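You operate a simulated robot arm through the tools that you are given. There is no shell and no other tool. Be economical: measure what you need, move in short steps, check, and stop when the job is done.

The job below is to be done with a simulated two-armed robot. You get a single attempt, and the scene is never put back.

Task
Take the clean tag on the steel table and put it away on the reel bench. Put two of the black nozzles from the pallet stack on top of the carton there. Take the small orange cap and leave it on the steel table. Put the corner plate three on the valve bench. Pick up the dip rod with one hand, pass it to the other hand and put it on the repair bench. The order is free. Set down upright: black nozzle.

Only the result counts: the job must be done as asked and must still hold three seconds after the hand-in. Knocking over, shifting, dropping, spilling or breaking anything else fails it. Lids that push on must go on centred and level and be pressed home; caps that screw on are set level and turned clockwise until they are tight.

Robot
Two 7-joint arms with three-finger grippers on one trunk, on a base that drives. Base frame: it is fixed to the floor where the robot stands at the start and does not move with it; the origin is under the middle of the robot, x ahead of it, y to its left, z up; the surface under the hand at the start is at about z = 850. Lengths are in mm, angles in rad, forces in N, time in s.
The left shoulder is at the start at [82, 126, 1133], the right one opposite. With the tool pointing down near the work surface each hand reaches from about 360 to 860 mm from the robot's upright axis, wherever it stands, measured 20 degrees to its own side. Places, roughly: black nozzle (4x3x8 cm) [500, -1700, 500]; carton [500, -1250, 500]; clean tag [500, 0, 750]; corner plate three [500, -250, 750]; dip rod (11x11x34 cm) [600, 200, 1100]; reel bench [1000, -4700, 800]; repair bench (48x20 cm) [1180, 2520, 760]; small orange cap (8x8x7 cm) [800, -1400, 500]; steel table [600, 100, 800]; valve bench [-1900, -100, 900]. Payload 2.94 kg a hand.
Tool frame (each hand has its own): the origin (TCP) lies between the finger pads and is the grasp point; the fingertips stand 30 mm ahead of it; z points along the fingers, y is the line along which they close. Largest opening 128 mm; the body of the gripper starts 93 mm behind the TCP.
Orientation is that of the tool frame in the base frame, as [roll, pitch, yaw] about the fixed x, y, z axes, in that order (R = Rz(yaw) Ry(pitch) Rx(roll)). With the fingers straight down and closing along the base's y, the tool's x points along the base's -x, its y along +y and its z along -z.

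Tools
- The arms move only by the tool step_arm. It takes "left_series", "right_series" or both (then of equal length, played together; a hand with none holds still); each is a list that holds one entry, the list of rows, each a list of 7 numbers: the shift along the tool's x, y, z in mm, then the turn, a rotation vector about the tool's x, y, z in rad, then the closure, from 0 (fully open) to 1 (shut). In form: [[[dx, dy, dz, wx, wy, wz, jaw], ...]]. A call has 1 to 20 rows; each row is the pose to reach, as a shift and turn from the pose commanded when the call began, along the tool's axes at that moment. Rows are played at 5 a second. More than 50 mm and 0.15 rad between two rows, or a gripper value outside its range, and nothing of the call is played. A pose out of reach is approached as far as the arm can. The call stops where the force on the tool passes 40 N (or 10 N more than at its start, if that is more) or the arm is blocked; 0.2 s more then pass. Each finger halts on what it meets, pressing with about 22 N; the grip force reading is that of the motor and also rises with nothing between the fingers. The clock runs only during rows and for 0.2 s after the last one: add rows that repeat a pose to give the fingers time. The reply holds the time, the measured pose of the TCP, the force on the tool along the base axes, the opening and the grip force, in the units named above and with some noise, with the torque about the TCP (base axes, N m) and any sound that the robot's microphone picked up.
- Cameras (640 x 400 px; columns grow to the right, rows downward): "scene" is now at [210.8, -12.4, 1294.5]; the picture's right is [-0.14, -0.99, 0.00], its down [-0.57, 0.08, -0.81] and it looks along [0.81, -0.12, -0.58] (base axes); focal length 214 px, centre (320, 200). "left" rides on the left gripper at [69, 15, -120] in its tool frame; the picture's right is [-0.22, 0.98, 0.00], its down [-0.82, -0.18, -0.54] and it looks along [-0.53, -0.12, 0.84] (tool axes); focal length 251 px, centre (320, 200). "right" rides on the right gripper at [69, -15, -120] in its tool frame; the picture's right is [0.21, 0.98, 0.00], its down [-0.82, 0.18, -0.54] and it looks along [-0.53, 0.12, 0.84] (tool axes); focal length 251 px, centre (320, 200). There is no depth. A picture from a camera that has moved, and an enlarged one, comes with that camera's place and axes in the base frame and with its lens.
- camera(camera): a new picture of that camera. No time passes.
- move_column(by): slides the trunk up (or, below 0, down) by that many mm; the arms and the scene camera ride with it, the base frame stays. It gives what a move gives, with no picture.
- drive_base(legs): drives the robot by 1 to 6 legs, each [ahead, left, turn to the left] in mm, mm and rad, along the robot's own axes; the way and the turn of a leg run together, so that a leg with both is an arc; at most 1500 mm and 3.142 rad a leg. The arms and the cameras ride along, it lands a little off, and it stops where it bumps. It gives what a move gives.
- aim_head(pan, tilt): turns the head with the scene camera to pan (to the left, within 1.396 rad either way) and tilt (down, from -0.506 to 1.204), counted from straight ahead of the robot. It gives what a move gives.
- close_up(camera, box): a new picture of the part [left, top, right, bottom] of that camera's present view, enlarged. No time passes.
- sign_off(): hands the job in; it is judged then, once.

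Work in short steps. Places have to be worked out from the pictures, the camera data and where the tool is seen: move nearer, look again, correct. Check each grasp and each placing, and mend what went wrong. You have 196 turns and 176 pictures in all, those below and enlarged ones among them. Open the grippers and draw the arms clear of the work before you hand the job in, unless the task says otherwise.

The tools are called after ">>>" as name(argument=value, ...) on one line, values as JSON. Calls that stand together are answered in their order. step_arm: Moves the arms, as the interface text tells. Its arguments: {"type":"object","properties":{"left_series":{"type":"array"},"right_series":{"type":"array"}},"required":[]} The other tools are called the same way: move_column (by) slides the trunk up or down; drive_base (legs) drives the base; aim_head (pan, tilt) turns the head that bears the scene camera; camera (camera) takes a picture; close_up (camera, box) takes an enlarged picture of a part of a camera's view; sign_off () hands the job in.

At the start:

```text
time_s: 0.0
left_tool_pos: [609.5, 267.3, 1234.1]
left_tool_rot: [3.141, 0.001, -3.141]
left_wrist_force: [-0.7, 1.0, 0.6]
left_wrist_torque: [0.01, -0.01, 0.0]
left_finger_gap: 127.9
left_gripper_force: 0.1
right_tool_pos: [365.9, -193.1, 1178.7]
right_tool_rot: [3.141, -0.001, 3.141]
right_wrist_force: [0.9, 0.9, -0.9]
right_wrist_torque: [0.06, -0.02, -0.02]
right_finger_gap: 128.0
right_gripper_force: 0.0
trunk travel left (down, up): [-350.0, 197.0]
robot x, y, heading: [0.0, -2.4, -0.004]
head pan, tilt: [-0.143, 0.618]
```

scene: 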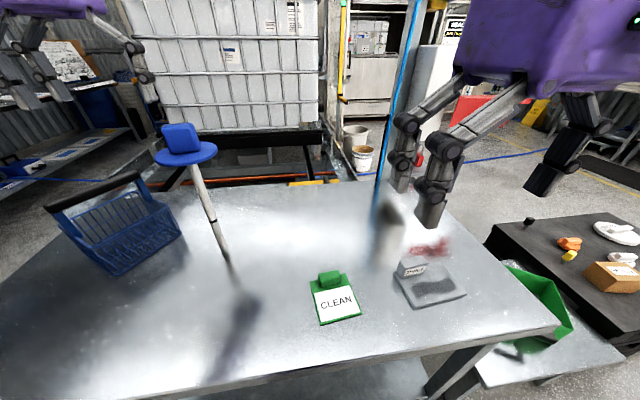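
right: 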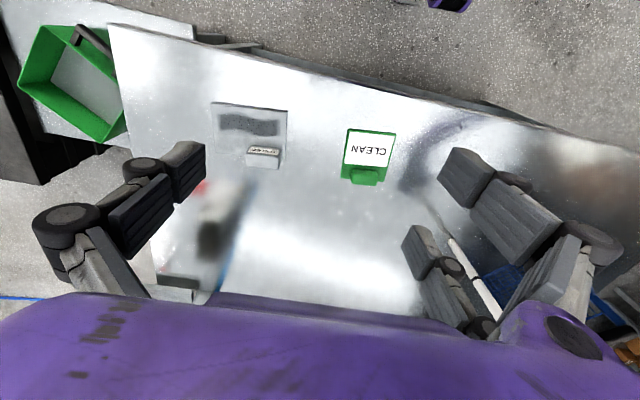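
left: 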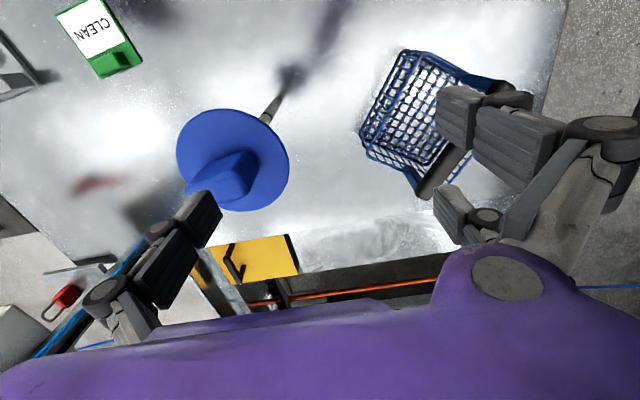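

The left hand is near the dip rod, and the tag and corner plate are on the table. I'll enlarge the views to see how these things can be gripped.

>>> close_up(camera="scene", box=[290, 220, 490, 345])

>>> close_up(camera="right", box=[190, 80, 430, 230])

>>> close_up(camera="scene", box=[470, 190, 640, 390])

>>> close_up(camera="scene", box=[140, 110, 260, 290])

```text
3.20 times, centred on (390, 282) of scene
camera zoom: at [210.8, -12.4, 1294.5], right [-0.14, -0.99, 0.0], down [-0.57, 0.08, -0.81], along [0.81, -0.12, -0.58], focal length 686 px, centre (96, -64)
```

zoom: 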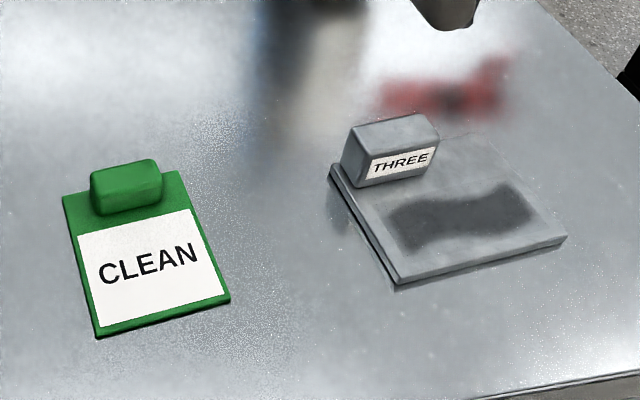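

```text
2.67 times, centred on (310, 155) of right
camera zoom: at [295.0, -208.0, 1299.0], right [-0.21, 0.98, 0.0], down [0.82, 0.18, 0.54], along [0.53, 0.12, -0.84], focal length 670 px, centre (347, 320)
```

zoom: 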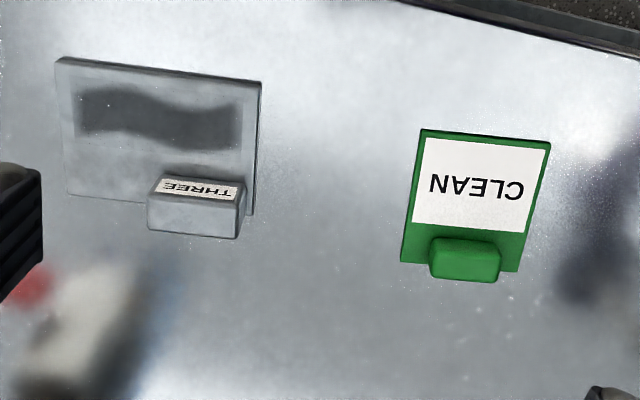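

```text
2.00 times, centred on (555, 290) of scene
camera zoom: at [210.8, -12.4, 1294.5], right [-0.14, -0.99, 0.0], down [-0.57, 0.08, -0.81], along [0.81, -0.12, -0.58], focal length 429 px, centre (-150, 20)
```

zoom: 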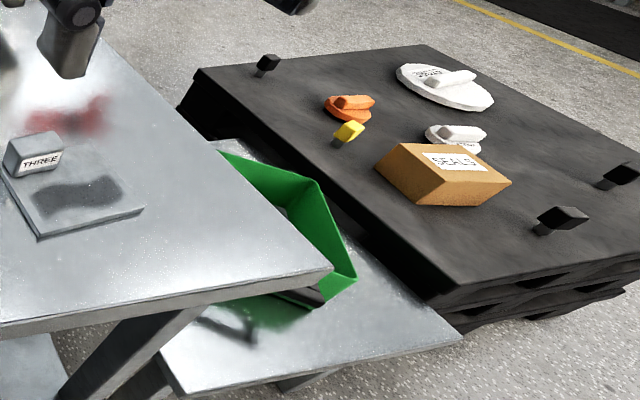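

```text
2.22 times, centred on (200, 200) of scene
camera zoom: at [210.8, -12.4, 1294.5], right [-0.14, -0.99, 0.0], down [-0.57, 0.08, -0.81], along [0.81, -0.12, -0.58], focal length 477 px, centre (587, 200)
```

zoom: 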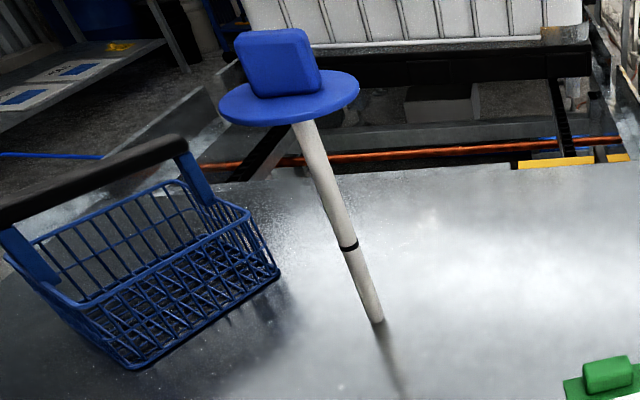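

The tabletop is near z=850. The rod stands at about (600, 166) with its flange at z≈1140 and a handle block above that. Before driving I'll look around to get the layout.

>>> aim_head(pan=1.2, tilt=0.3)

>>> camera(camera="scene")

>>> aim_head(pan=-1.2, tilt=0.4)

>>> camera(camera="scene")

```text
time_s: 1.5
left_tool_pos: [608.4, 266.5, 1233.1]
left_tool_rot: [-3.141, -0.001, -3.14]
left_wrist_force: [-1.0, 0.5, 0.1]
left_wrist_torque: [0.02, -0.01, -0.01]
left_finger_gap: 128.1
left_gripper_force: 0.1
right_tool_pos: [365.1, -193.6, 1178.8]
right_tool_rot: [-3.141, 0.001, 3.141]
right_wrist_force: [-0.5, -0.1, 0.3]
right_wrist_torque: [0.0, -0.02, -0.02]
right_finger_gap: 128.0
right_gripper_force: 0.0
trunk travel left (down, up): [-350.0, 197.0]
robot x, y, heading: [0.2, -2.4, -0.003]
head pan, tilt: [1.201, 0.3]
```

```text
168 pictures are left
camera scene: at [157.7, 87.1, 1323.6], right [0.93, -0.36, 0.0], down [-0.11, -0.28, -0.96], along [0.35, 0.89, -0.3], focal length 214 px, centre (320, 200)
```

scene: 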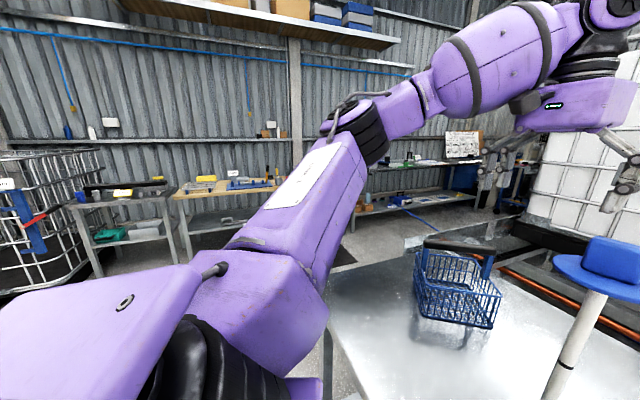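

```text
time_s: 3.7
left_tool_pos: [609.4, 266.4, 1233.6]
left_tool_rot: [-3.141, -0.001, -3.14]
left_wrist_force: [-0.5, 0.3, 0.1]
left_wrist_torque: [-0.01, 0.0, 0.02]
left_finger_gap: 128.0
left_gripper_force: 0.0
right_tool_pos: [363.9, -193.2, 1180.7]
right_tool_rot: [-3.141, -0.001, 3.141]
right_wrist_force: [-0.1, -0.6, -0.7]
right_wrist_torque: [0.01, 0.03, -0.01]
right_finger_gap: 127.9
right_gripper_force: 0.2
trunk travel left (down, up): [-350.0, 197.0]
robot x, y, heading: [2.9, -3.0, -0.002]
head pan, tilt: [-1.201, 0.4]
```

```text
167 pictures are left
camera scene: at [157.4, -86.2, 1314.4], right [-0.93, -0.36, 0.0], down [-0.14, 0.36, -0.92], along [0.33, -0.86, -0.39], focal length 214 px, centre (320, 200)
```

scene: 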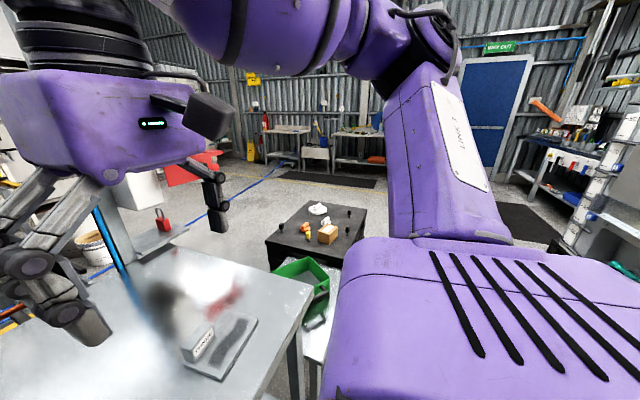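

The floor is open around the table. I'll look at the handle block enlarged in the left camera to get its orientation.

>>> close_up(camera="left", box=[150, 60, 350, 240])

>>> aim_head(pan=0.25, tilt=0.5)

>>> camera(camera="scene")

```text
2.22 times, centred on (250, 150) of left
camera zoom: at [540.3, 283.5, 1353.9], right [0.21, 0.98, 0.0], down [0.82, -0.18, 0.54], along [0.53, -0.12, -0.84], focal length 559 px, centre (476, 311)
```

zoom: 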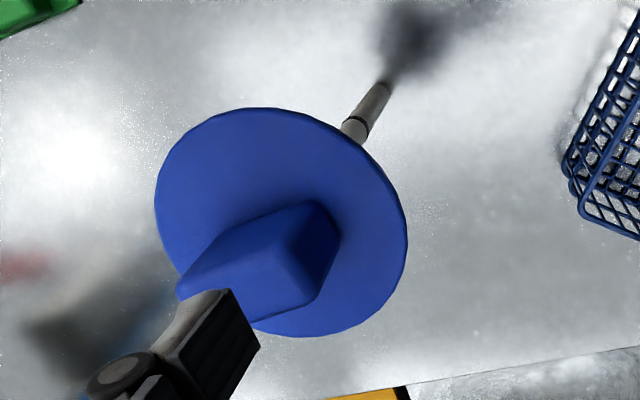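

```text
time_s: 5.3
left_tool_pos: [610.3, 267.0, 1234.2]
left_tool_rot: [3.141, 0.0, -3.139]
left_wrist_force: [-1.0, 0.5, 0.3]
left_wrist_torque: [0.01, -0.01, -0.01]
left_finger_gap: 127.7
left_gripper_force: 0.0
right_tool_pos: [366.4, -193.4, 1179.9]
right_tool_rot: [-3.141, 0.001, -3.141]
right_wrist_force: [0.0, -0.3, 0.5]
right_wrist_torque: [0.06, -0.03, -0.03]
right_finger_gap: 128.1
right_gripper_force: 0.0
trunk travel left (down, up): [-350.0, 197.0]
robot x, y, heading: [0.8, 1.2, -0.003]
head pan, tilt: [0.25, 0.499]
```

```text
165 pictures are left
camera scene: at [212.1, 22.5, 1305.2], right [0.25, -0.97, 0.0], down [-0.46, -0.12, -0.88], along [0.85, 0.22, -0.48], focal length 214 px, centre (320, 200)
```

scene: 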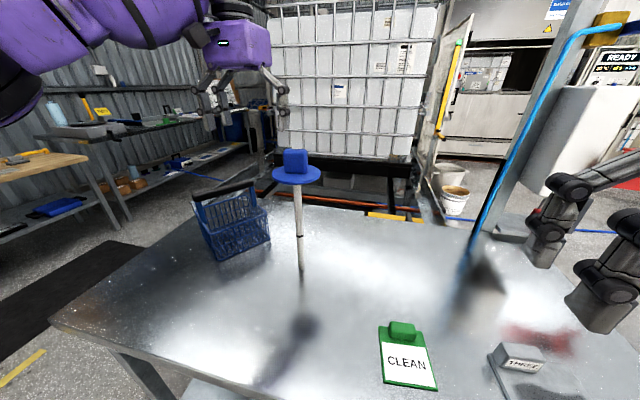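

The rod is at about (615, 177), with the handle block spanning z≈1142–1190, roughly 48 mm along y and 25 mm along x. I'll move the left hand to straddle it from above and then check.

>>> step_arm(left_series=[[[0, -30, -15, 0, 0, 0, 0], [0, -60, -15, 0, 0, 0, 0], [-3, -90, -15, 0, 0, 0, 0], [-3, -90, -15, 0, 0, 0, 0]]])

>>> camera(camera="left")

>>> camera(camera="scene")

```text
time_s: 6.3
left_tool_pos: [612.6, 177.2, 1248.7]
left_tool_rot: [-3.139, -0.001, -3.14]
left_wrist_force: [0.1, 0.1, 0.3]
left_wrist_torque: [-0.05, -0.02, 0.01]
left_finger_gap: 127.9
left_gripper_force: 0.0
right_tool_pos: [365.4, -192.4, 1180.0]
right_tool_rot: [-3.141, 0.002, 3.14]
right_wrist_force: [-0.1, 0.1, 0.4]
right_wrist_torque: [-0.03, 0.01, 0.0]
right_finger_gap: 128.1
right_gripper_force: 0.2
trunk travel left (down, up): [-350.0, 197.0]
robot x, y, heading: [1.1, -0.1, -0.005]
head pan, tilt: [0.25, 0.499]
```

```text
164 pictures are left
camera left: at [543.6, 193.3, 1368.7], right [0.21, 0.98, 0.0], down [0.82, -0.18, 0.54], along [0.53, -0.12, -0.84], focal length 251 px, centre (320, 200)
```

left: 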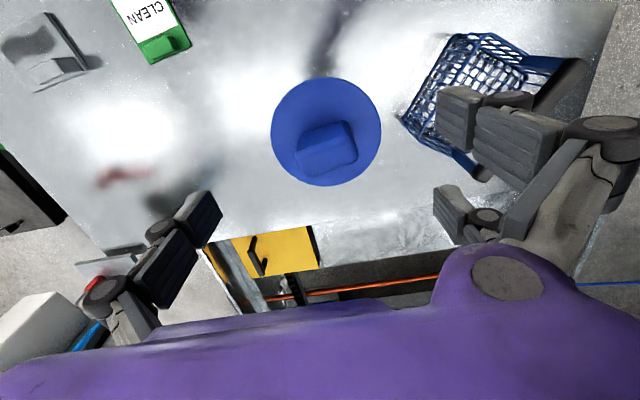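

```text
163 pictures are left
camera scene: at [211.7, 23.2, 1305.3], right [0.25, -0.97, 0.0], down [-0.46, -0.12, -0.88], along [0.85, 0.22, -0.48], focal length 214 px, centre (320, 200)
```

scene: 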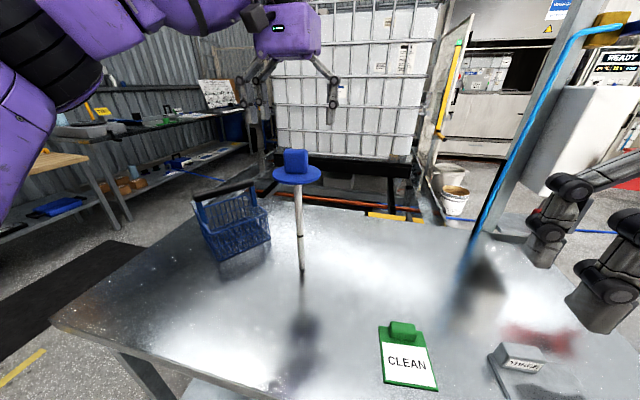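

The flange centre comes out at (616, 182), with the block about 45 mm wide along y. I'll descend straddling it and close.

>>> step_arm(left_series=[[[-3, 5, 20, 0, 0, -0.08, 0], [-3, 5, 45, 0, 0, -0.08, 0], [-3, 5, 68, 0, 0, -0.08, 0], [-3, 5, 68, 0, 0, -0.08, 0.4], [-3, 5, 68, 0, 0, -0.08, 0.8], [-3, 5, 68, 0, 0, -0.08, 1], [-3, 5, 68, 0, 0, -0.08, 1], [-3, 5, 68, 0, 0, -0.08, 1]]])

>>> camera(camera="scene")

```text
time_s: 8.1
left_tool_pos: [615.6, 181.1, 1180.3]
left_tool_rot: [3.142, 0.001, -3.06]
left_wrist_force: [0.7, 0.1, 0.1]
left_wrist_torque: [0.05, -0.17, -0.01]
left_finger_gap: 48.8
left_gripper_force: 22.5
right_tool_pos: [364.4, -194.1, 1179.0]
right_tool_rot: [-3.142, -0.001, -3.141]
right_wrist_force: [-1.4, 0.5, 0.0]
right_wrist_torque: [0.0, 0.02, -0.03]
right_finger_gap: 128.1
right_gripper_force: 0.1
trunk travel left (down, up): [-350.0, 197.0]
robot x, y, heading: [-0.3, 1.3, -0.002]
head pan, tilt: [0.25, 0.499]
```

```text
162 pictures are left
camera scene: at [212.0, 22.6, 1305.2], right [0.25, -0.97, 0.0], down [-0.46, -0.12, -0.88], along [0.85, 0.22, -0.48], focal length 214 px, centre (320, 200)
```

scene: 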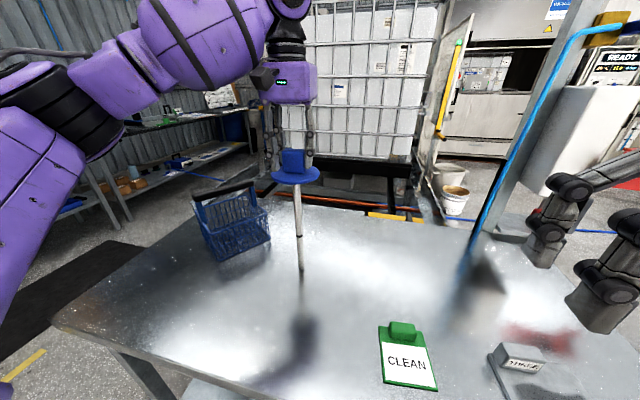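

The gap of 48.8 mm shows the grip is good. I'll lift straight up.

>>> step_arm(left_series=[[[0, 0, -15, 0, 0, 0, 1], [0, 0, -40, 0, 0, 0, 1], [0, 0, -70, 0, 0, 0, 1], [0, 0, -100, 0, 0, 0, 1], [0, 0, -100, 0, 0, 0, 1]]])

>>> camera(camera="scene")

```text
time_s: 9.3
left_tool_pos: [617.3, 183.0, 1280.2]
left_tool_rot: [-3.139, -0.002, -3.062]
left_wrist_force: [0.1, 0.5, -2.2]
left_wrist_torque: [-0.01, 0.0, -0.03]
left_finger_gap: 48.7
left_gripper_force: 22.6
right_tool_pos: [365.5, -191.6, 1178.6]
right_tool_rot: [3.14, -0.001, 3.142]
right_wrist_force: [0.0, 0.4, 1.0]
right_wrist_torque: [-0.03, -0.01, 0.0]
right_finger_gap: 127.8
right_gripper_force: 0.0
trunk travel left (down, up): [-350.0, 197.0]
robot x, y, heading: [-5.2, -0.1, -0.001]
head pan, tilt: [0.25, 0.499]
```

```text
161 pictures are left
camera scene: at [212.7, 23.0, 1305.1], right [0.25, -0.97, 0.0], down [-0.46, -0.12, -0.88], along [0.85, 0.22, -0.48], focal length 214 px, centre (320, 200)
```

scene: 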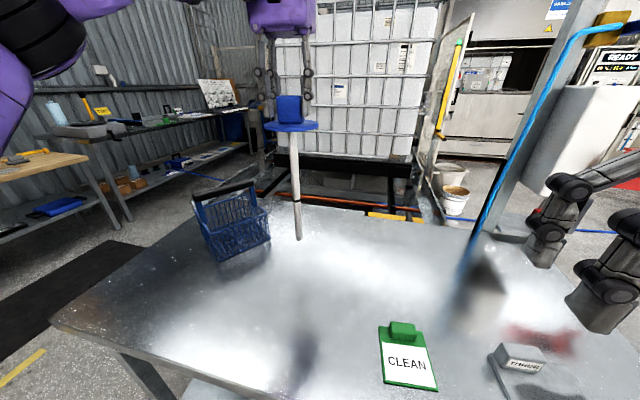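

The rod is lifted and weighs about 2 N. I'll bring it to about (690, 30), then swing the right hand to point forward for the handover.

>>> step_arm(left_series=[[[-15, -40, 0, 0, 0, 0, 1], [-30, -80, 0, 0, 0, 0, 1], [-45, -120, 0, 0, 0, 0, 1], [-60, -158, 0, 0, 0, 0, 1], [-60, -158, 0, 0, 0, 0, 1]]])

>>> step_arm(right_series=[[[-16, 14, 0, 0, -0.143, 0, 0], [-32, 28, 0, 0, -0.286, 0, 0], [-48, 42, 0, 0, -0.428, 0, 0], [-64, 56, 0, 0, -0.571, 0, 0], [-80, 70, 0, 0, -0.714, 0, 0], [-96, 84, 0, 0, -0.857, 0, 0], [-112, 98, 0, 0, -1.0, 0, 0], [-128, 112, 0, 0, -1.142, 0, 0], [-144, 126, 0, 0, -1.285, 0, 0], [-160, 140, 0, 0, -1.428, 0, 0], [-175, 155, 0, 0, -1.571, 0, 0], [-175, 155, 0, 0, -1.571, 0, 0]]])

>>> aim_head(pan=0.0, tilt=0.3)

>>> camera(camera="scene")

>>> camera(camera="right")

```text
time_s: 10.5
left_tool_pos: [688.3, 33.2, 1281.8]
left_tool_rot: [-3.141, 0.0, -3.059]
left_wrist_force: [1.0, 1.0, -1.3]
left_wrist_torque: [-0.07, 0.04, 0.01]
left_finger_gap: 48.9
left_gripper_force: 22.1
right_tool_pos: [365.0, -191.7, 1180.2]
right_tool_rot: [-3.14, -0.001, -3.141]
right_wrist_force: [0.7, 0.9, -0.1]
right_wrist_torque: [-0.06, -0.05, 0.0]
right_finger_gap: 127.7
right_gripper_force: 0.1
trunk travel left (down, up): [-350.0, 197.0]
robot x, y, heading: [1.6, 0.7, -0.002]
head pan, tilt: [0.25, 0.499]
```

```text
time_s: 13.1
left_tool_pos: [688.2, 31.8, 1281.4]
left_tool_rot: [-3.14, -0.001, -3.058]
left_wrist_force: [1.4, 0.0, -1.0]
left_wrist_torque: [-0.02, 0.03, 0.0]
left_finger_gap: 48.7
left_gripper_force: 21.8
right_tool_pos: [554.7, -65.5, 1193.8]
right_tool_rot: [-1.563, 1.568, -1.562]
right_wrist_force: [-0.3, 0.8, 0.5]
right_wrist_torque: [0.02, -0.05, -0.02]
right_finger_gap: 127.7
right_gripper_force: 0.0
right hand out of reach, approached as far as the arm can: row 8, 9, 10, 11, 12
trunk travel left (down, up): [-350.0, 197.0]
robot x, y, heading: [-1.4, 0.7, 0.0]
head pan, tilt: [0.25, 0.499]
```

```text
time_s: 13.8
left_tool_pos: [687.6, 31.7, 1282.1]
left_tool_rot: [3.142, -0.001, -3.062]
left_wrist_force: [-0.6, -0.5, -1.3]
left_wrist_torque: [-0.01, 0.01, -0.02]
left_finger_gap: 49.0
left_gripper_force: 21.9
right_tool_pos: [551.8, -68.4, 1193.7]
right_tool_rot: [0.172, 1.57, 0.172]
right_wrist_force: [-0.3, -0.6, 0.4]
right_wrist_torque: [-0.01, -0.01, -0.02]
right_finger_gap: 127.9
right_gripper_force: 0.0
trunk travel left (down, up): [-350.0, 197.0]
robot x, y, heading: [-3.3, 2.7, 0.003]
head pan, tilt: [0.0, 0.3]
```

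```text
160 pictures are left
camera scene: at [217.2, 0.1, 1323.6], right [0.0, -1.0, 0.0], down [-0.3, 0.0, -0.96], along [0.96, 0.0, -0.3], focal length 214 px, centre (320, 200)
```

scene: 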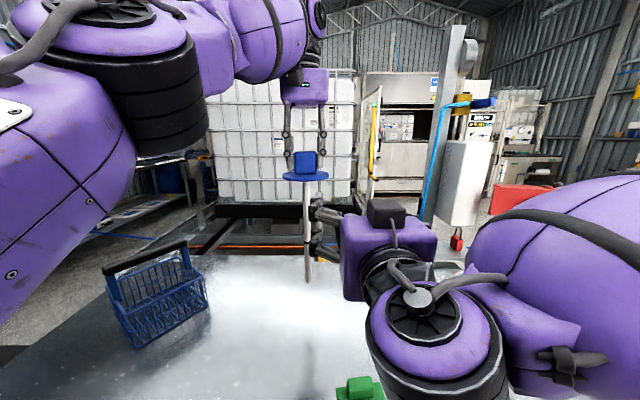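

```text
159 pictures are left
camera right: at [431.6, -83.6, 1124.2], right [0.0, 0.98, -0.21], down [-0.54, 0.18, 0.82], along [0.84, 0.12, 0.53], focal length 251 px, centre (320, 200)
```

right: 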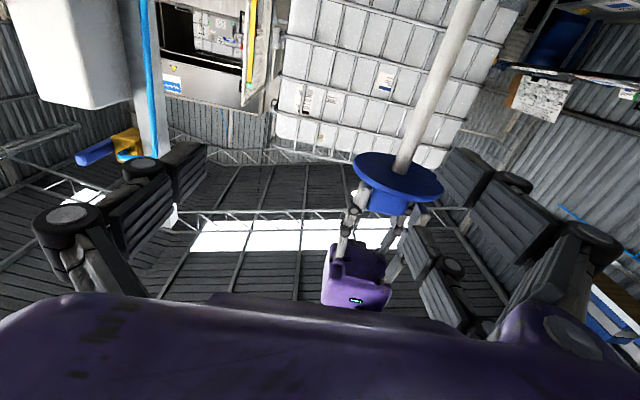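

The right hand points forward at (552, -68, 1194) but could not go further left, so I'll bring the rod over to it with the left hand.

>>> step_arm(left_series=[[[3, -35, 0, 0, 0, 0, 1], [6, -70, 0, 0, 0, 0, 1], [8, -99, 0, 0, 0, 0, 1], [8, -99, 0, 0, 0, 0, 1]]])

>>> camera(camera="right")

```text
time_s: 14.8
left_tool_pos: [670.7, -55.8, 1271.7]
left_tool_rot: [-3.138, 0.0, -3.062]
left_wrist_force: [0.2, 0.0, -1.1]
left_wrist_torque: [-0.02, 0.01, 0.04]
left_finger_gap: 48.6
left_gripper_force: 22.2
left hand out of reach, approached as far as the arm can: row 1, 2, 3, 4
right_tool_pos: [552.9, -68.6, 1194.5]
right_tool_rot: [-0.956, 1.57, -0.954]
right_wrist_force: [0.2, 0.0, 0.1]
right_wrist_torque: [-0.02, 0.01, -0.04]
right_finger_gap: 127.9
right_gripper_force: 0.2
trunk travel left (down, up): [-350.0, 197.0]
robot x, y, heading: [-1.5, -4.6, -0.001]
head pan, tilt: [0.0, 0.3]
```

```text
158 pictures are left
camera right: at [431.7, -83.0, 1124.2], right [0.0, 0.98, -0.21], down [-0.54, 0.18, 0.82], along [0.84, 0.12, 0.53], focal length 251 px, centre (320, 200)
```

right: 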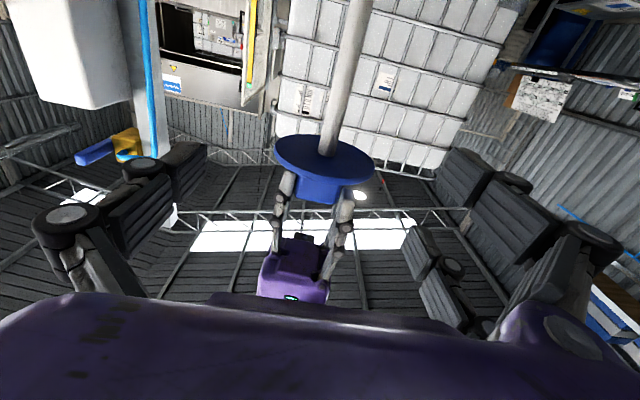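

The rod now hangs at (671, -56), nearly in line with the right hand. I'll advance the right hand 118 mm, a little lower and to the left, and then close it.

>>> step_arm(right_series=[[[15, 13, 30, 0, 0, 0, 0], [15, 13, 65, 0, 0, 0, 0], [15, 13, 95, 0, 0, 0, 0], [15, 13, 119, 0, 0, 0, 0], [15, 13, 119, 0, 0, 0, 0]]])

>>> camera(camera="right")

>>> close_up(camera="scene", box=[220, 80, 420, 300])

```text
time_s: 16.0
left_tool_pos: [671.2, -58.4, 1271.1]
left_tool_rot: [-3.138, 0.001, -3.064]
left_wrist_force: [5.4, -9.8, -0.7]
left_wrist_torque: [-0.46, -0.25, -0.22]
left_finger_gap: 48.5
left_gripper_force: 22.2
right_tool_pos: [661.6, -70.4, 1186.7]
right_tool_rot: [-1.884, 1.57, -1.879]
right_wrist_force: [-5.1, 10.1, -2.0]
right_wrist_torque: [-0.41, -0.16, 0.39]
right_finger_gap: 128.3
right_gripper_force: 0.0
right hand out of reach, approached as far as the arm can: row 1, 2, 3, 4, 5
trunk travel left (down, up): [-350.0, 197.0]
robot x, y, heading: [-1.0, 0.4, -0.003]
head pan, tilt: [0.0, 0.3]
```

```text
157 pictures are left
camera right: at [540.1, -86.2, 1117.6], right [-0.01, 0.98, -0.22], down [-0.54, 0.18, 0.82], along [0.84, 0.12, 0.53], focal length 251 px, centre (320, 200)
```

right: 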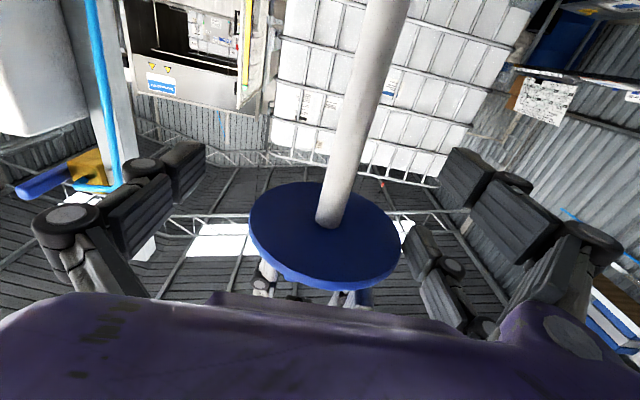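

```text
1.82 times, centred on (320, 190) of scene
camera zoom: at [218.0, 0.3, 1323.5], right [0.0, -1.0, 0.0], down [-0.3, 0.0, -0.96], along [0.96, 0.0, -0.3], focal length 390 px, centre (320, 218)
```

zoom: 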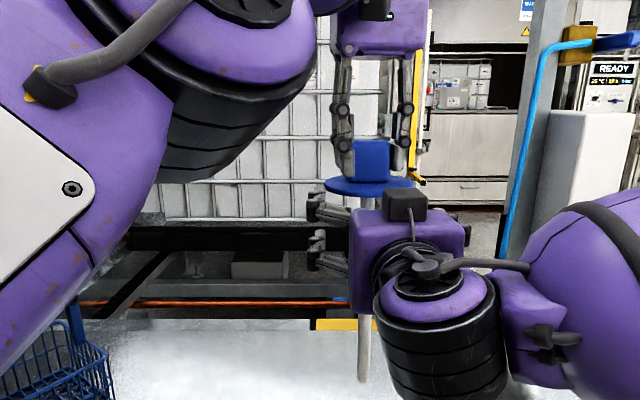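

There is a 10 N contact between the hands, probably an upper right finger against the flange. I'll lower the right hand about 35 mm to clear it and see what the readings say.

>>> step_arm(right_series=[[[20, 0, 0, 0, 0, 0, 0], [40, 0, 0, 0, 0, 0, 0], [40, 0, 0, 0, 0, 0, 0]]])

>>> close_up(camera="scene", box=[220, 80, 420, 300])

```text
time_s: 16.8
left_tool_pos: [670.5, -57.4, 1271.6]
left_tool_rot: [3.141, -0.001, -3.059]
left_wrist_force: [0.3, 0.6, -1.9]
left_wrist_torque: [-0.01, 0.02, -0.01]
left_finger_gap: 48.5
left_gripper_force: 22.1
right_tool_pos: [661.7, -78.5, 1153.0]
right_tool_rot: [-2.284, 1.57, -2.287]
right_wrist_force: [-0.3, -0.3, 0.1]
right_wrist_torque: [-0.02, 0.01, -0.01]
right_finger_gap: 127.8
right_gripper_force: 0.2
right hand out of reach, approached as far as the arm can: row 2, 3
trunk travel left (down, up): [-350.0, 197.0]
robot x, y, heading: [3.4, -1.3, 0.003]
head pan, tilt: [0.0, 0.3]
```

```text
1.82 times, centred on (320, 190) of scene
camera zoom: at [217.5, 0.2, 1323.6], right [0.0, -1.0, 0.0], down [-0.3, 0.0, -0.96], along [0.96, 0.0, -0.3], focal length 390 px, centre (320, 218)
```

zoom: 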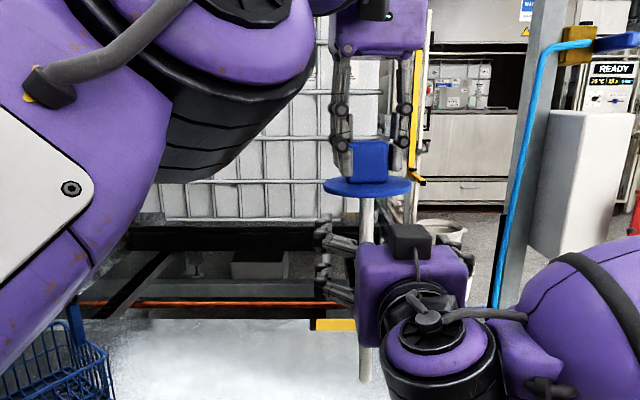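

The contact is gone. The rod is still 21 mm off the right hand's centre line, so I'll yaw the right hand about 0.3 rad left and shift it to centre on the rod.

>>> step_arm(right_series=[[[0, 0, 0, -0.15, 0, 0, 0], [0, 8, 0, -0.3, 0, 0, 0], [0, 21, 9, -0.4, 0, 0, 0], [0, 21, 9, -0.4, 0, 0, 0]]])

>>> camera(camera="right")

```text
time_s: 17.8
left_tool_pos: [669.3, -57.3, 1272.4]
left_tool_rot: [3.141, 0.0, -3.061]
left_wrist_force: [-0.5, 0.2, -0.8]
left_wrist_torque: [0.05, 0.01, 0.01]
left_finger_gap: 48.7
left_gripper_force: 21.7
right_tool_pos: [669.9, -57.1, 1151.4]
right_tool_rot: [2.645, 1.57, 3.046]
right_wrist_force: [-0.3, 0.6, 0.2]
right_wrist_torque: [0.01, -0.01, -0.01]
right_finger_gap: 127.9
right_gripper_force: 0.1
trunk travel left (down, up): [-350.0, 197.0]
robot x, y, heading: [-1.2, -4.1, -0.002]
head pan, tilt: [0.0, 0.3]
```

```text
154 pictures are left
camera right: at [564.2, -116.9, 1082.4], right [-0.38, 0.9, -0.21], down [-0.57, -0.04, 0.82], along [0.73, 0.44, 0.53], focal length 251 px, centre (320, 200)
```

right: 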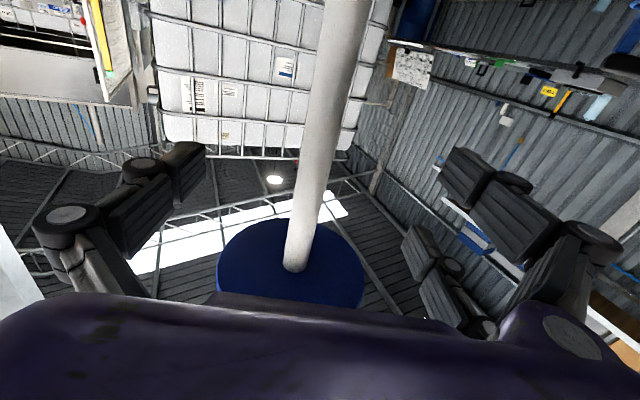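

The right TCP is on the rod axis. I'll close the right hand.

>>> step_arm(right_series=[[[0, 0, 0, 0, 0, 0, 0.3], [0, 0, 0, 0, 0, 0, 0.6], [0, 0, 0, 0, 0, 0, 0.9], [0, 0, 0, 0, 0, 0, 1], [0, 0, 0, 0, 0, 0, 1], [0, 0, 0, 0, 0, 0, 1]]])

>>> camera(camera="right")

```text
time_s: 19.2
left_tool_pos: [670.0, -56.7, 1272.5]
left_tool_rot: [3.139, -0.002, -3.059]
left_wrist_force: [-8.6, 6.9, -0.5]
left_wrist_torque: [0.43, 0.69, 0.11]
left_finger_gap: 48.8
left_gripper_force: 21.0
right_tool_pos: [670.8, -58.5, 1151.9]
right_tool_rot: [1.617, 1.57, 2.014]
right_wrist_force: [7.6, -6.9, 0.4]
right_wrist_torque: [0.48, 0.35, -0.11]
right_finger_gap: 16.7
right_gripper_force: 22.0
trunk travel left (down, up): [-350.0, 197.0]
robot x, y, heading: [-1.5, 2.4, -0.0]
head pan, tilt: [0.0, 0.3]
```

```text
153 pictures are left
camera right: at [565.0, -117.6, 1082.1], right [-0.38, 0.9, -0.21], down [-0.57, -0.04, 0.82], along [0.73, 0.43, 0.53], focal length 251 px, centre (320, 200)
```

right: 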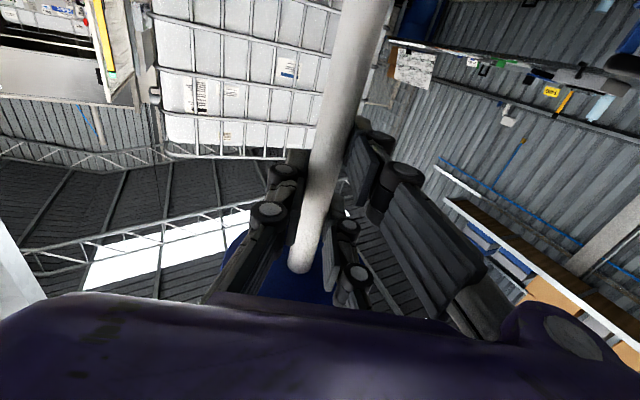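

The right hand grips the rod, with a gap of 16.7 mm. The left now opens and withdraws upward.

>>> step_arm(left_series=[[[0, 0, 0, 0, 0, 0, 0.7], [0, 0, 0, 0, 0, 0, 0.3], [0, 0, 0, 0, 0, 0, 0], [0, 0, 0, 0, 0, 0, 0], [0, 0, -30, 0, 0, 0, 0], [0, 10, -60, 0, 0, 0, 0], [0, 40, -75, 0, 0, 0, 0], [0, 80, -75, 0, 0, 0, 0]]])

>>> camera(camera="scene")

```text
time_s: 21.0
left_tool_pos: [647.5, 20.3, 1337.7]
left_tool_rot: [3.139, 0.0, -3.059]
left_wrist_force: [-0.2, 0.4, 0.4]
left_wrist_torque: [-0.02, -0.01, 0.0]
left_finger_gap: 128.2
left_gripper_force: 0.1
left hand out of reach, approached as far as the arm can: row 5, 6, 7, 8
right_tool_pos: [670.4, -55.5, 1150.9]
right_tool_rot: [-2.151, 1.568, -1.749]
right_wrist_force: [0.0, 0.5, -0.4]
right_wrist_torque: [0.0, 0.0, -0.02]
right_finger_gap: 16.4
right_gripper_force: 22.1
trunk travel left (down, up): [-350.0, 197.0]
robot x, y, heading: [0.8, -1.6, -0.001]
head pan, tilt: [0.0, 0.3]
```

```text
152 pictures are left
camera scene: at [215.9, 18.2, 1336.4], right [0.18, -0.98, 0.0], down [-0.16, -0.03, -0.99], along [0.97, 0.18, -0.16], focal length 214 px, centre (320, 200)
```

scene: 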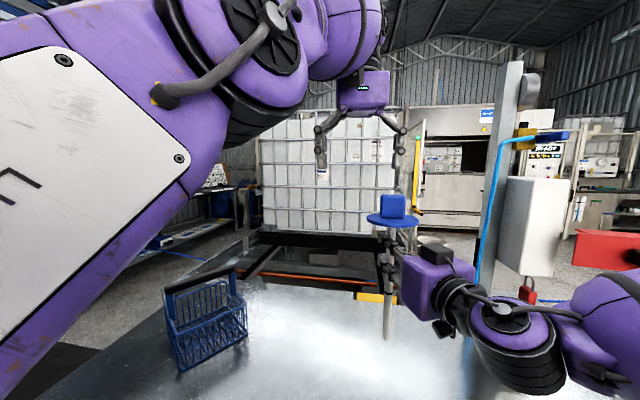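

The handover is done and the right hand holds the rod. I'll back away from the table, turn left, and head toward the repair bench in steps.

>>> drive_base(legs=[[-700, 0, 0], [0, 0, 1.5708]])

>>> aim_head(pan=-0.6, tilt=0.3)

>>> camera(camera="scene")

```text
time_s: 28.6
left_tool_pos: [-679.7, 647.8, 1338.2]
left_tool_rot: [3.14, -0.003, -1.525]
left_wrist_force: [-0.9, -0.2, 0.5]
left_wrist_torque: [0.01, 0.01, 0.02]
left_finger_gap: 128.1
left_gripper_force: 0.0
right_tool_pos: [-603.4, 666.8, 1152.8]
right_tool_rot: [-0.589, 1.57, 1.345]
right_wrist_force: [0.3, 0.0, -0.1]
right_wrist_torque: [-0.02, 0.01, 0.01]
right_finger_gap: 16.7
right_gripper_force: 22.3
trunk travel left (down, up): [-350.0, 197.0]
robot x, y, heading: [-687.1, 1.0, 1.536]
head pan, tilt: [0.0, 0.3]
```

```text
time_s: 29.6
left_tool_pos: [-679.7, 648.6, 1337.4]
left_tool_rot: [3.141, -0.004, -1.523]
left_wrist_force: [0.9, -0.7, -0.1]
left_wrist_torque: [0.0, -0.02, -0.02]
left_finger_gap: 128.0
left_gripper_force: 0.2
right_tool_pos: [-603.4, 665.2, 1150.2]
right_tool_rot: [-0.499, 1.571, 1.433]
right_wrist_force: [-0.1, 0.3, 0.5]
right_wrist_torque: [-0.03, 0.01, -0.02]
right_finger_gap: 16.4
right_gripper_force: 22.6
trunk travel left (down, up): [-350.0, 197.0]
robot x, y, heading: [-684.8, -2.0, 1.534]
head pan, tilt: [-0.6, 0.3]
```

```text
151 pictures are left
camera scene: at [-694.2, 215.2, 1333.9], right [0.99, 0.15, 0.0], down [0.03, -0.19, -0.98], along [-0.15, 0.97, -0.19], focal length 214 px, centre (320, 200)
```

scene: 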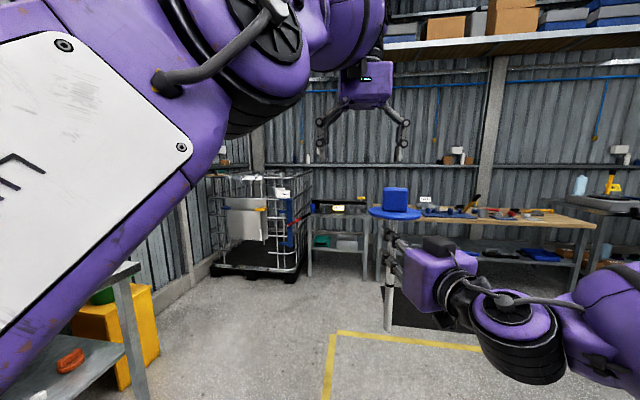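

The head seems blocked by the left arm, since the view did not turn as commanded. I'll return the left hand to its starting posture and look again.

>>> step_arm(left_series=[[[0, 45, 15, 0, 0, 0, 0], [0, 90, 40, 0, 0, 0, 0], [0, 135, 60, 0, 0, 0, 0], [0, 180, 80, 0, 0, 0, 0], [20, 220, 100, 0, 0, 0, 0], [40, 245, 100, 0, 0, 0, 0], [40, 245, 100, 0, 0, 0, 0]]])

>>> aim_head(pan=-0.7, tilt=0.35)

>>> camera(camera="scene")

```text
refused: row 2 steps farther than a row can; nothing moved
```

```text
time_s: 30.2
left_tool_pos: [-679.8, 648.3, 1336.9]
left_tool_rot: [3.14, -0.003, -1.525]
left_wrist_force: [-0.7, -0.6, 0.2]
left_wrist_torque: [-0.01, 0.0, -0.01]
left_finger_gap: 128.2
left_gripper_force: 0.1
right_tool_pos: [-602.5, 666.3, 1151.6]
right_tool_rot: [2.597, 1.57, -1.752]
right_wrist_force: [0.1, 0.7, 0.2]
right_wrist_torque: [-0.01, -0.01, -0.01]
right_finger_gap: 16.5
right_gripper_force: 22.4
trunk travel left (down, up): [-350.0, 197.0]
robot x, y, heading: [-684.1, -6.1, 1.538]
head pan, tilt: [-0.7, 0.351]
```

```text
150 pictures are left
camera scene: at [-694.2, 215.3, 1333.6], right [0.99, 0.15, 0.0], down [0.03, -0.19, -0.98], along [-0.15, 0.97, -0.19], focal length 214 px, centre (320, 200)
```

scene: 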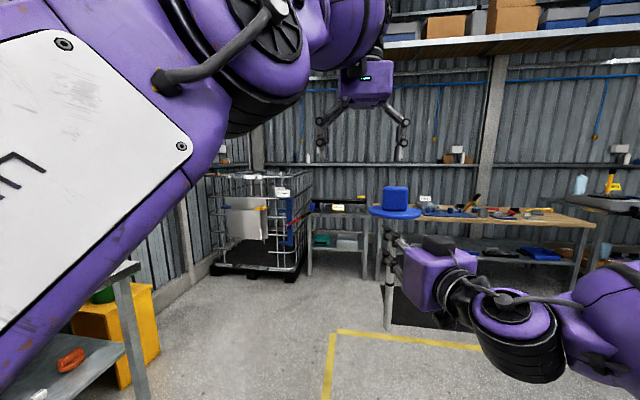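

The row limit was exceeded. I'll repeat the move in smaller rows.

>>> step_arm(left_series=[[[0, 35, 10, 0, 0, 0, 0], [0, 70, 25, 0, 0, 0, 0], [0, 105, 40, 0, 0, 0, 0], [5, 140, 55, 0, 0, 0, 0], [15, 175, 70, 0, 0, 0, 0], [25, 205, 85, 0, 0, 0, 0], [40, 235, 100, 0, 0, 0, 0], [40, 245, 100, 0, 0, 0, 0]]])

>>> aim_head(pan=-0.75, tilt=0.35)

>>> camera(camera="scene")

```text
time_s: 32.0
left_tool_pos: [-923.0, 595.2, 1238.1]
left_tool_rot: [3.141, -0.003, -1.524]
left_wrist_force: [0.4, -0.1, 0.0]
left_wrist_torque: [0.01, 0.0, 0.03]
left_finger_gap: 128.0
left_gripper_force: 0.1
right_tool_pos: [-602.6, 666.8, 1152.1]
right_tool_rot: [1.157, 1.57, 3.091]
right_wrist_force: [0.8, -1.0, 0.3]
right_wrist_torque: [-0.03, 0.04, -0.01]
right_finger_gap: 16.6
right_gripper_force: 21.8
trunk travel left (down, up): [-350.0, 197.0]
robot x, y, heading: [-686.7, 1.1, 1.531]
head pan, tilt: [-0.7, 0.351]
```

```text
time_s: 32.6
left_tool_pos: [-924.4, 596.6, 1238.4]
left_tool_rot: [3.138, -0.001, -1.524]
left_wrist_force: [0.5, 0.4, -0.3]
left_wrist_torque: [-0.01, 0.02, -0.03]
left_finger_gap: 128.0
left_gripper_force: 0.1
right_tool_pos: [-603.3, 666.7, 1153.5]
right_tool_rot: [2.879, 1.57, -1.473]
right_wrist_force: [0.1, -0.1, 0.3]
right_wrist_torque: [-0.02, 0.01, 0.0]
right_finger_gap: 16.8
right_gripper_force: 21.8
trunk travel left (down, up): [-350.0, 197.0]
robot x, y, heading: [-683.4, 2.6, 1.535]
head pan, tilt: [-0.75, 0.351]
```

```text
149 pictures are left
camera scene: at [-614.0, 189.1, 1318.9], right [0.71, -0.71, 0.0], down [-0.24, -0.24, -0.94], along [0.67, 0.66, -0.34], focal length 214 px, centre (320, 200)
```

scene: 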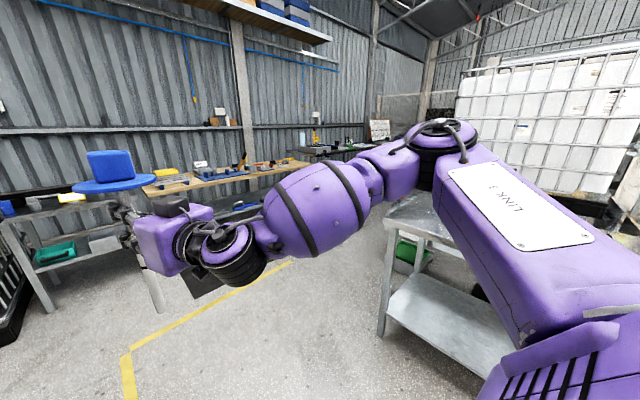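

The head is free again. The wooden bench along the wall (y≈2500, z≈755) is probably the repair bench. I'll drive forward and then strafe right toward x≈1100.

>>> drive_base(legs=[[1350, 0, 0.035], [0, -1500, 0], [0, -220, 0]])

>>> aim_head(pan=-0.1, tilt=0.45)

>>> camera(camera="scene")

```text
time_s: 54.4
left_tool_pos: [781.9, 1946.9, 1238.1]
left_tool_rot: [3.139, -0.002, -1.478]
left_wrist_force: [0.7, 0.4, -0.2]
left_wrist_torque: [0.01, -0.03, 0.0]
left_finger_gap: 128.2
left_gripper_force: 0.0
right_tool_pos: [1099.1, 2031.9, 1150.3]
right_tool_rot: [2.541, 1.57, -1.763]
right_wrist_force: [0.2, -0.6, 0.1]
right_wrist_torque: [0.01, -0.01, 0.01]
right_finger_gap: 16.6
right_gripper_force: 21.9
trunk travel left (down, up): [-350.0, 197.0]
robot x, y, heading: [1045.9, 1364.9, 1.584]
head pan, tilt: [-0.75, 0.351]
```

```text
time_s: 55.4
left_tool_pos: [782.6, 1946.9, 1238.5]
left_tool_rot: [3.14, -0.002, -1.478]
left_wrist_force: [0.9, -0.3, 0.0]
left_wrist_torque: [0.0, -0.03, 0.0]
left_finger_gap: 128.0
left_gripper_force: 0.1
right_tool_pos: [1099.0, 2031.8, 1151.9]
right_tool_rot: [-0.604, 1.571, 1.378]
right_wrist_force: [-0.2, 0.9, -0.3]
right_wrist_torque: [-0.03, 0.03, 0.0]
right_finger_gap: 16.6
right_gripper_force: 21.7
trunk travel left (down, up): [-350.0, 197.0]
robot x, y, heading: [1051.4, 1362.6, 1.578]
head pan, tilt: [-0.099, 0.45]
```

```text
148 pictures are left
camera scene: at [1055.7, 1577.6, 1309.7], right [1.0, -0.09, 0.0], down [-0.04, -0.43, -0.9], along [0.08, 0.9, -0.44], focal length 214 px, centre (320, 200)
```

scene: 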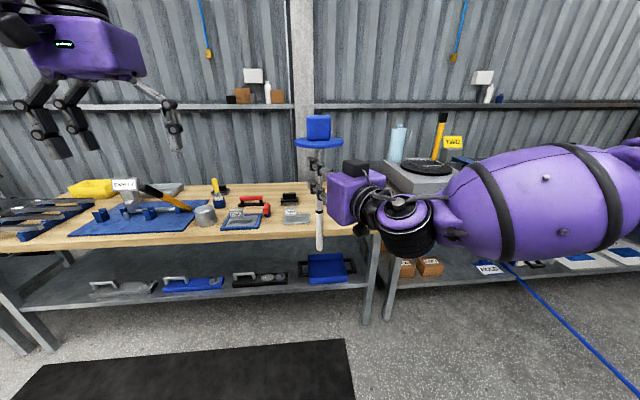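

The spot [1180, 2520, 760] projects to the right end of the wooden bench, just behind the rod tip. I'll swing the right hand to point down in free space, which puts the rod level.

>>> step_arm(right_series=[[[0, 0, 0, 0, 0.143, 0, 1], [0, 0, 0, 0, 0.286, 0, 1], [0, 0, 0, 0, 0.428, 0, 1], [0, 0, 0, 0, 0.571, 0, 1], [0, 0, 0, 0, 0.714, 0, 1], [0, 0, 0, 0, 0.857, 0, 1], [0, 0, 0, 0, 1.0, 0, 1], [0, 0, 0, 0, 1.142, 0, 1], [0, 0, 0, 0, 1.285, 0, 1], [0, 0, 0, 0, 1.428, 0, 1], [0, 0, 0, 0, 1.571, 0, 1], [0, 0, 0, 0, 1.571, 0, 1]]])

>>> camera(camera="scene")

```text
time_s: 58.0
left_tool_pos: [780.5, 1948.8, 1238.9]
left_tool_rot: [3.141, -0.004, -1.477]
left_wrist_force: [0.7, 1.2, -1.0]
left_wrist_torque: [0.02, -0.03, 0.01]
left_finger_gap: 127.8
left_gripper_force: 0.1
right_tool_pos: [1224.3, 1940.9, 1170.8]
right_tool_rot: [3.141, -0.002, -1.159]
right_wrist_force: [-0.1, -0.6, -1.8]
right_wrist_torque: [-0.09, -0.04, -0.02]
right_finger_gap: 16.9
right_gripper_force: 21.8
right hand out of reach, approached as far as the arm can: row 7, 8, 9, 10, 11, 12
trunk travel left (down, up): [-350.0, 197.0]
robot x, y, heading: [1048.2, 1364.1, 1.582]
head pan, tilt: [-0.099, 0.45]
```

```text
147 pictures are left
camera scene: at [1054.2, 1578.6, 1309.5], right [1.0, -0.09, 0.0], down [-0.04, -0.43, -0.9], along [0.08, 0.9, -0.44], focal length 214 px, centre (320, 200)
```

scene: 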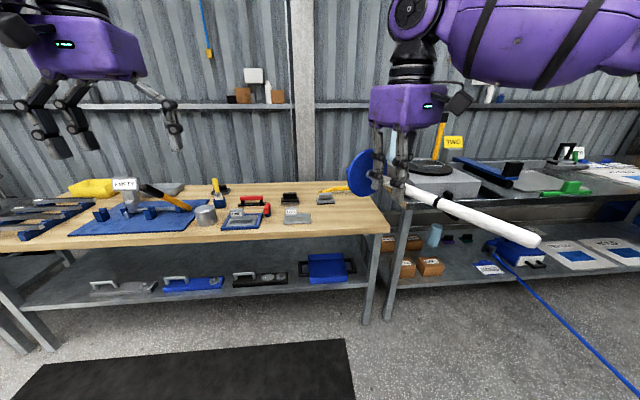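

The view is clear now: the bench's right end has free space at about x 1070–1430, y 2380–2620. I'll drive closer and look from near.

>>> drive_base(legs=[[480, 0, 0], [0, -60, 0]])

>>> aim_head(pan=-0.2, tilt=0.75)

>>> camera(camera="scene")

>>> camera(camera="right")

```text
time_s: 61.6
left_tool_pos: [843.8, 2424.1, 1239.1]
left_tool_rot: [3.14, -0.003, -1.49]
left_wrist_force: [-0.3, 0.6, -0.2]
left_wrist_torque: [-0.01, 0.0, 0.02]
left_finger_gap: 128.1
left_gripper_force: 0.0
right_tool_pos: [1290.0, 2412.8, 1171.2]
right_tool_rot: [-3.142, 0.001, -1.17]
right_wrist_force: [0.8, 0.4, -2.3]
right_wrist_torque: [-0.03, -0.02, -0.02]
right_finger_gap: 16.8
right_gripper_force: 22.6
trunk travel left (down, up): [-350.0, 197.0]
robot x, y, heading: [1101.7, 1839.4, 1.571]
head pan, tilt: [-0.099, 0.45]
```

```text
time_s: 62.4
left_tool_pos: [845.8, 2425.7, 1239.5]
left_tool_rot: [3.14, -0.002, -1.488]
left_wrist_force: [-0.1, 0.4, 0.4]
left_wrist_torque: [-0.04, 0.0, -0.01]
left_finger_gap: 128.3
left_gripper_force: 0.0
right_tool_pos: [1287.9, 2413.4, 1171.2]
right_tool_rot: [3.142, 0.0, -1.171]
right_wrist_force: [0.4, 0.8, -1.3]
right_wrist_torque: [-0.03, -0.01, 0.0]
right_finger_gap: 16.5
right_gripper_force: 22.5
trunk travel left (down, up): [-350.0, 197.0]
robot x, y, heading: [1104.6, 1837.6, 1.575]
head pan, tilt: [-0.201, 0.75]
```

```text
146 pictures are left
camera scene: at [1121.4, 2042.3, 1283.3], right [0.98, -0.2, 0.0], down [-0.14, -0.67, -0.73], along [0.15, 0.72, -0.68], focal length 214 px, centre (320, 200)
```

scene: 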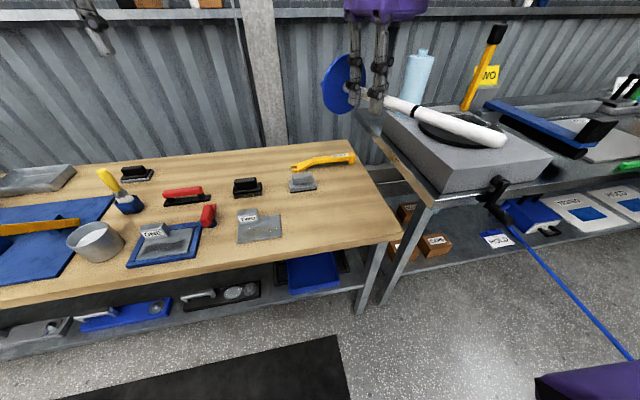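

```text
145 pictures are left
camera right: at [1328.1, 2356.0, 1290.3], right [-0.82, -0.58, 0.0], down [-0.49, 0.69, 0.54], along [-0.31, 0.44, -0.84], focal length 251 px, centre (320, 200)
```

right: 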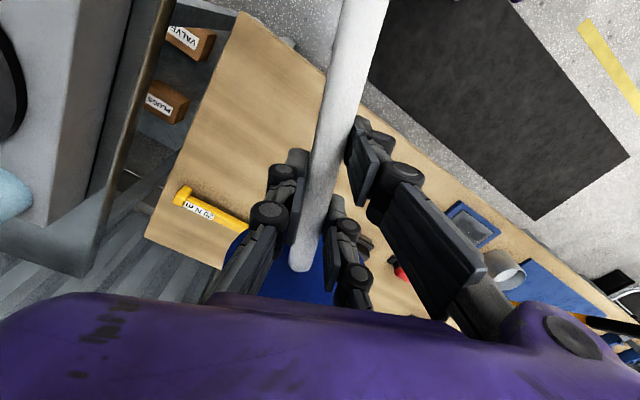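

Free zone on the bench: x≈1095–1440, y≈2400–2670. I'll move the hand over (1225, 2535), turn the rod to run mostly along the bench, and come partway down.

>>> step_arm(right_series=[[[-23, 2, 28, 0, 0, -0.108, 1], [-46, 4, 56, 0, 0, -0.216, 1], [-69, 5, 84, 0, 0, -0.324, 1], [-92, 7, 112, 0, 0, -0.432, 1], [-115, 9, 140, 0, 0, -0.54, 1], [-137, 10, 171, 0, 0, -0.65, 1], [-137, 10, 171, 0, 0, -0.65, 1]]])

>>> camera(camera="scene")

```text
time_s: 64.0
left_tool_pos: [844.0, 2425.2, 1239.1]
left_tool_rot: [-3.14, -0.002, -1.487]
left_wrist_force: [0.3, 0.5, -0.6]
left_wrist_torque: [0.01, 0.01, -0.02]
left_finger_gap: 128.2
left_gripper_force: 0.1
right_tool_pos: [1315.6, 2477.9, 1041.0]
right_tool_rot: [-3.14, 0.0, -0.519]
right_wrist_force: [0.5, -0.2, -1.3]
right_wrist_torque: [0.02, -0.04, -0.01]
right_finger_gap: 16.5
right_gripper_force: 21.7
right hand out of reach, approached as far as the arm can: row 1, 2, 3, 4, 5, 6, 7
trunk travel left (down, up): [-350.0, 197.0]
robot x, y, heading: [1104.8, 1835.8, 1.573]
head pan, tilt: [-0.201, 0.75]
```

```text
144 pictures are left
camera scene: at [1120.4, 2041.5, 1283.4], right [0.98, -0.2, 0.0], down [-0.14, -0.67, -0.73], along [0.15, 0.72, -0.68], focal length 214 px, centre (320, 200)
```

scene: 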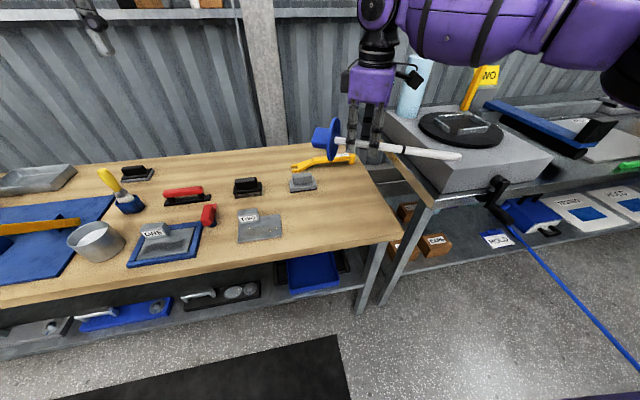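

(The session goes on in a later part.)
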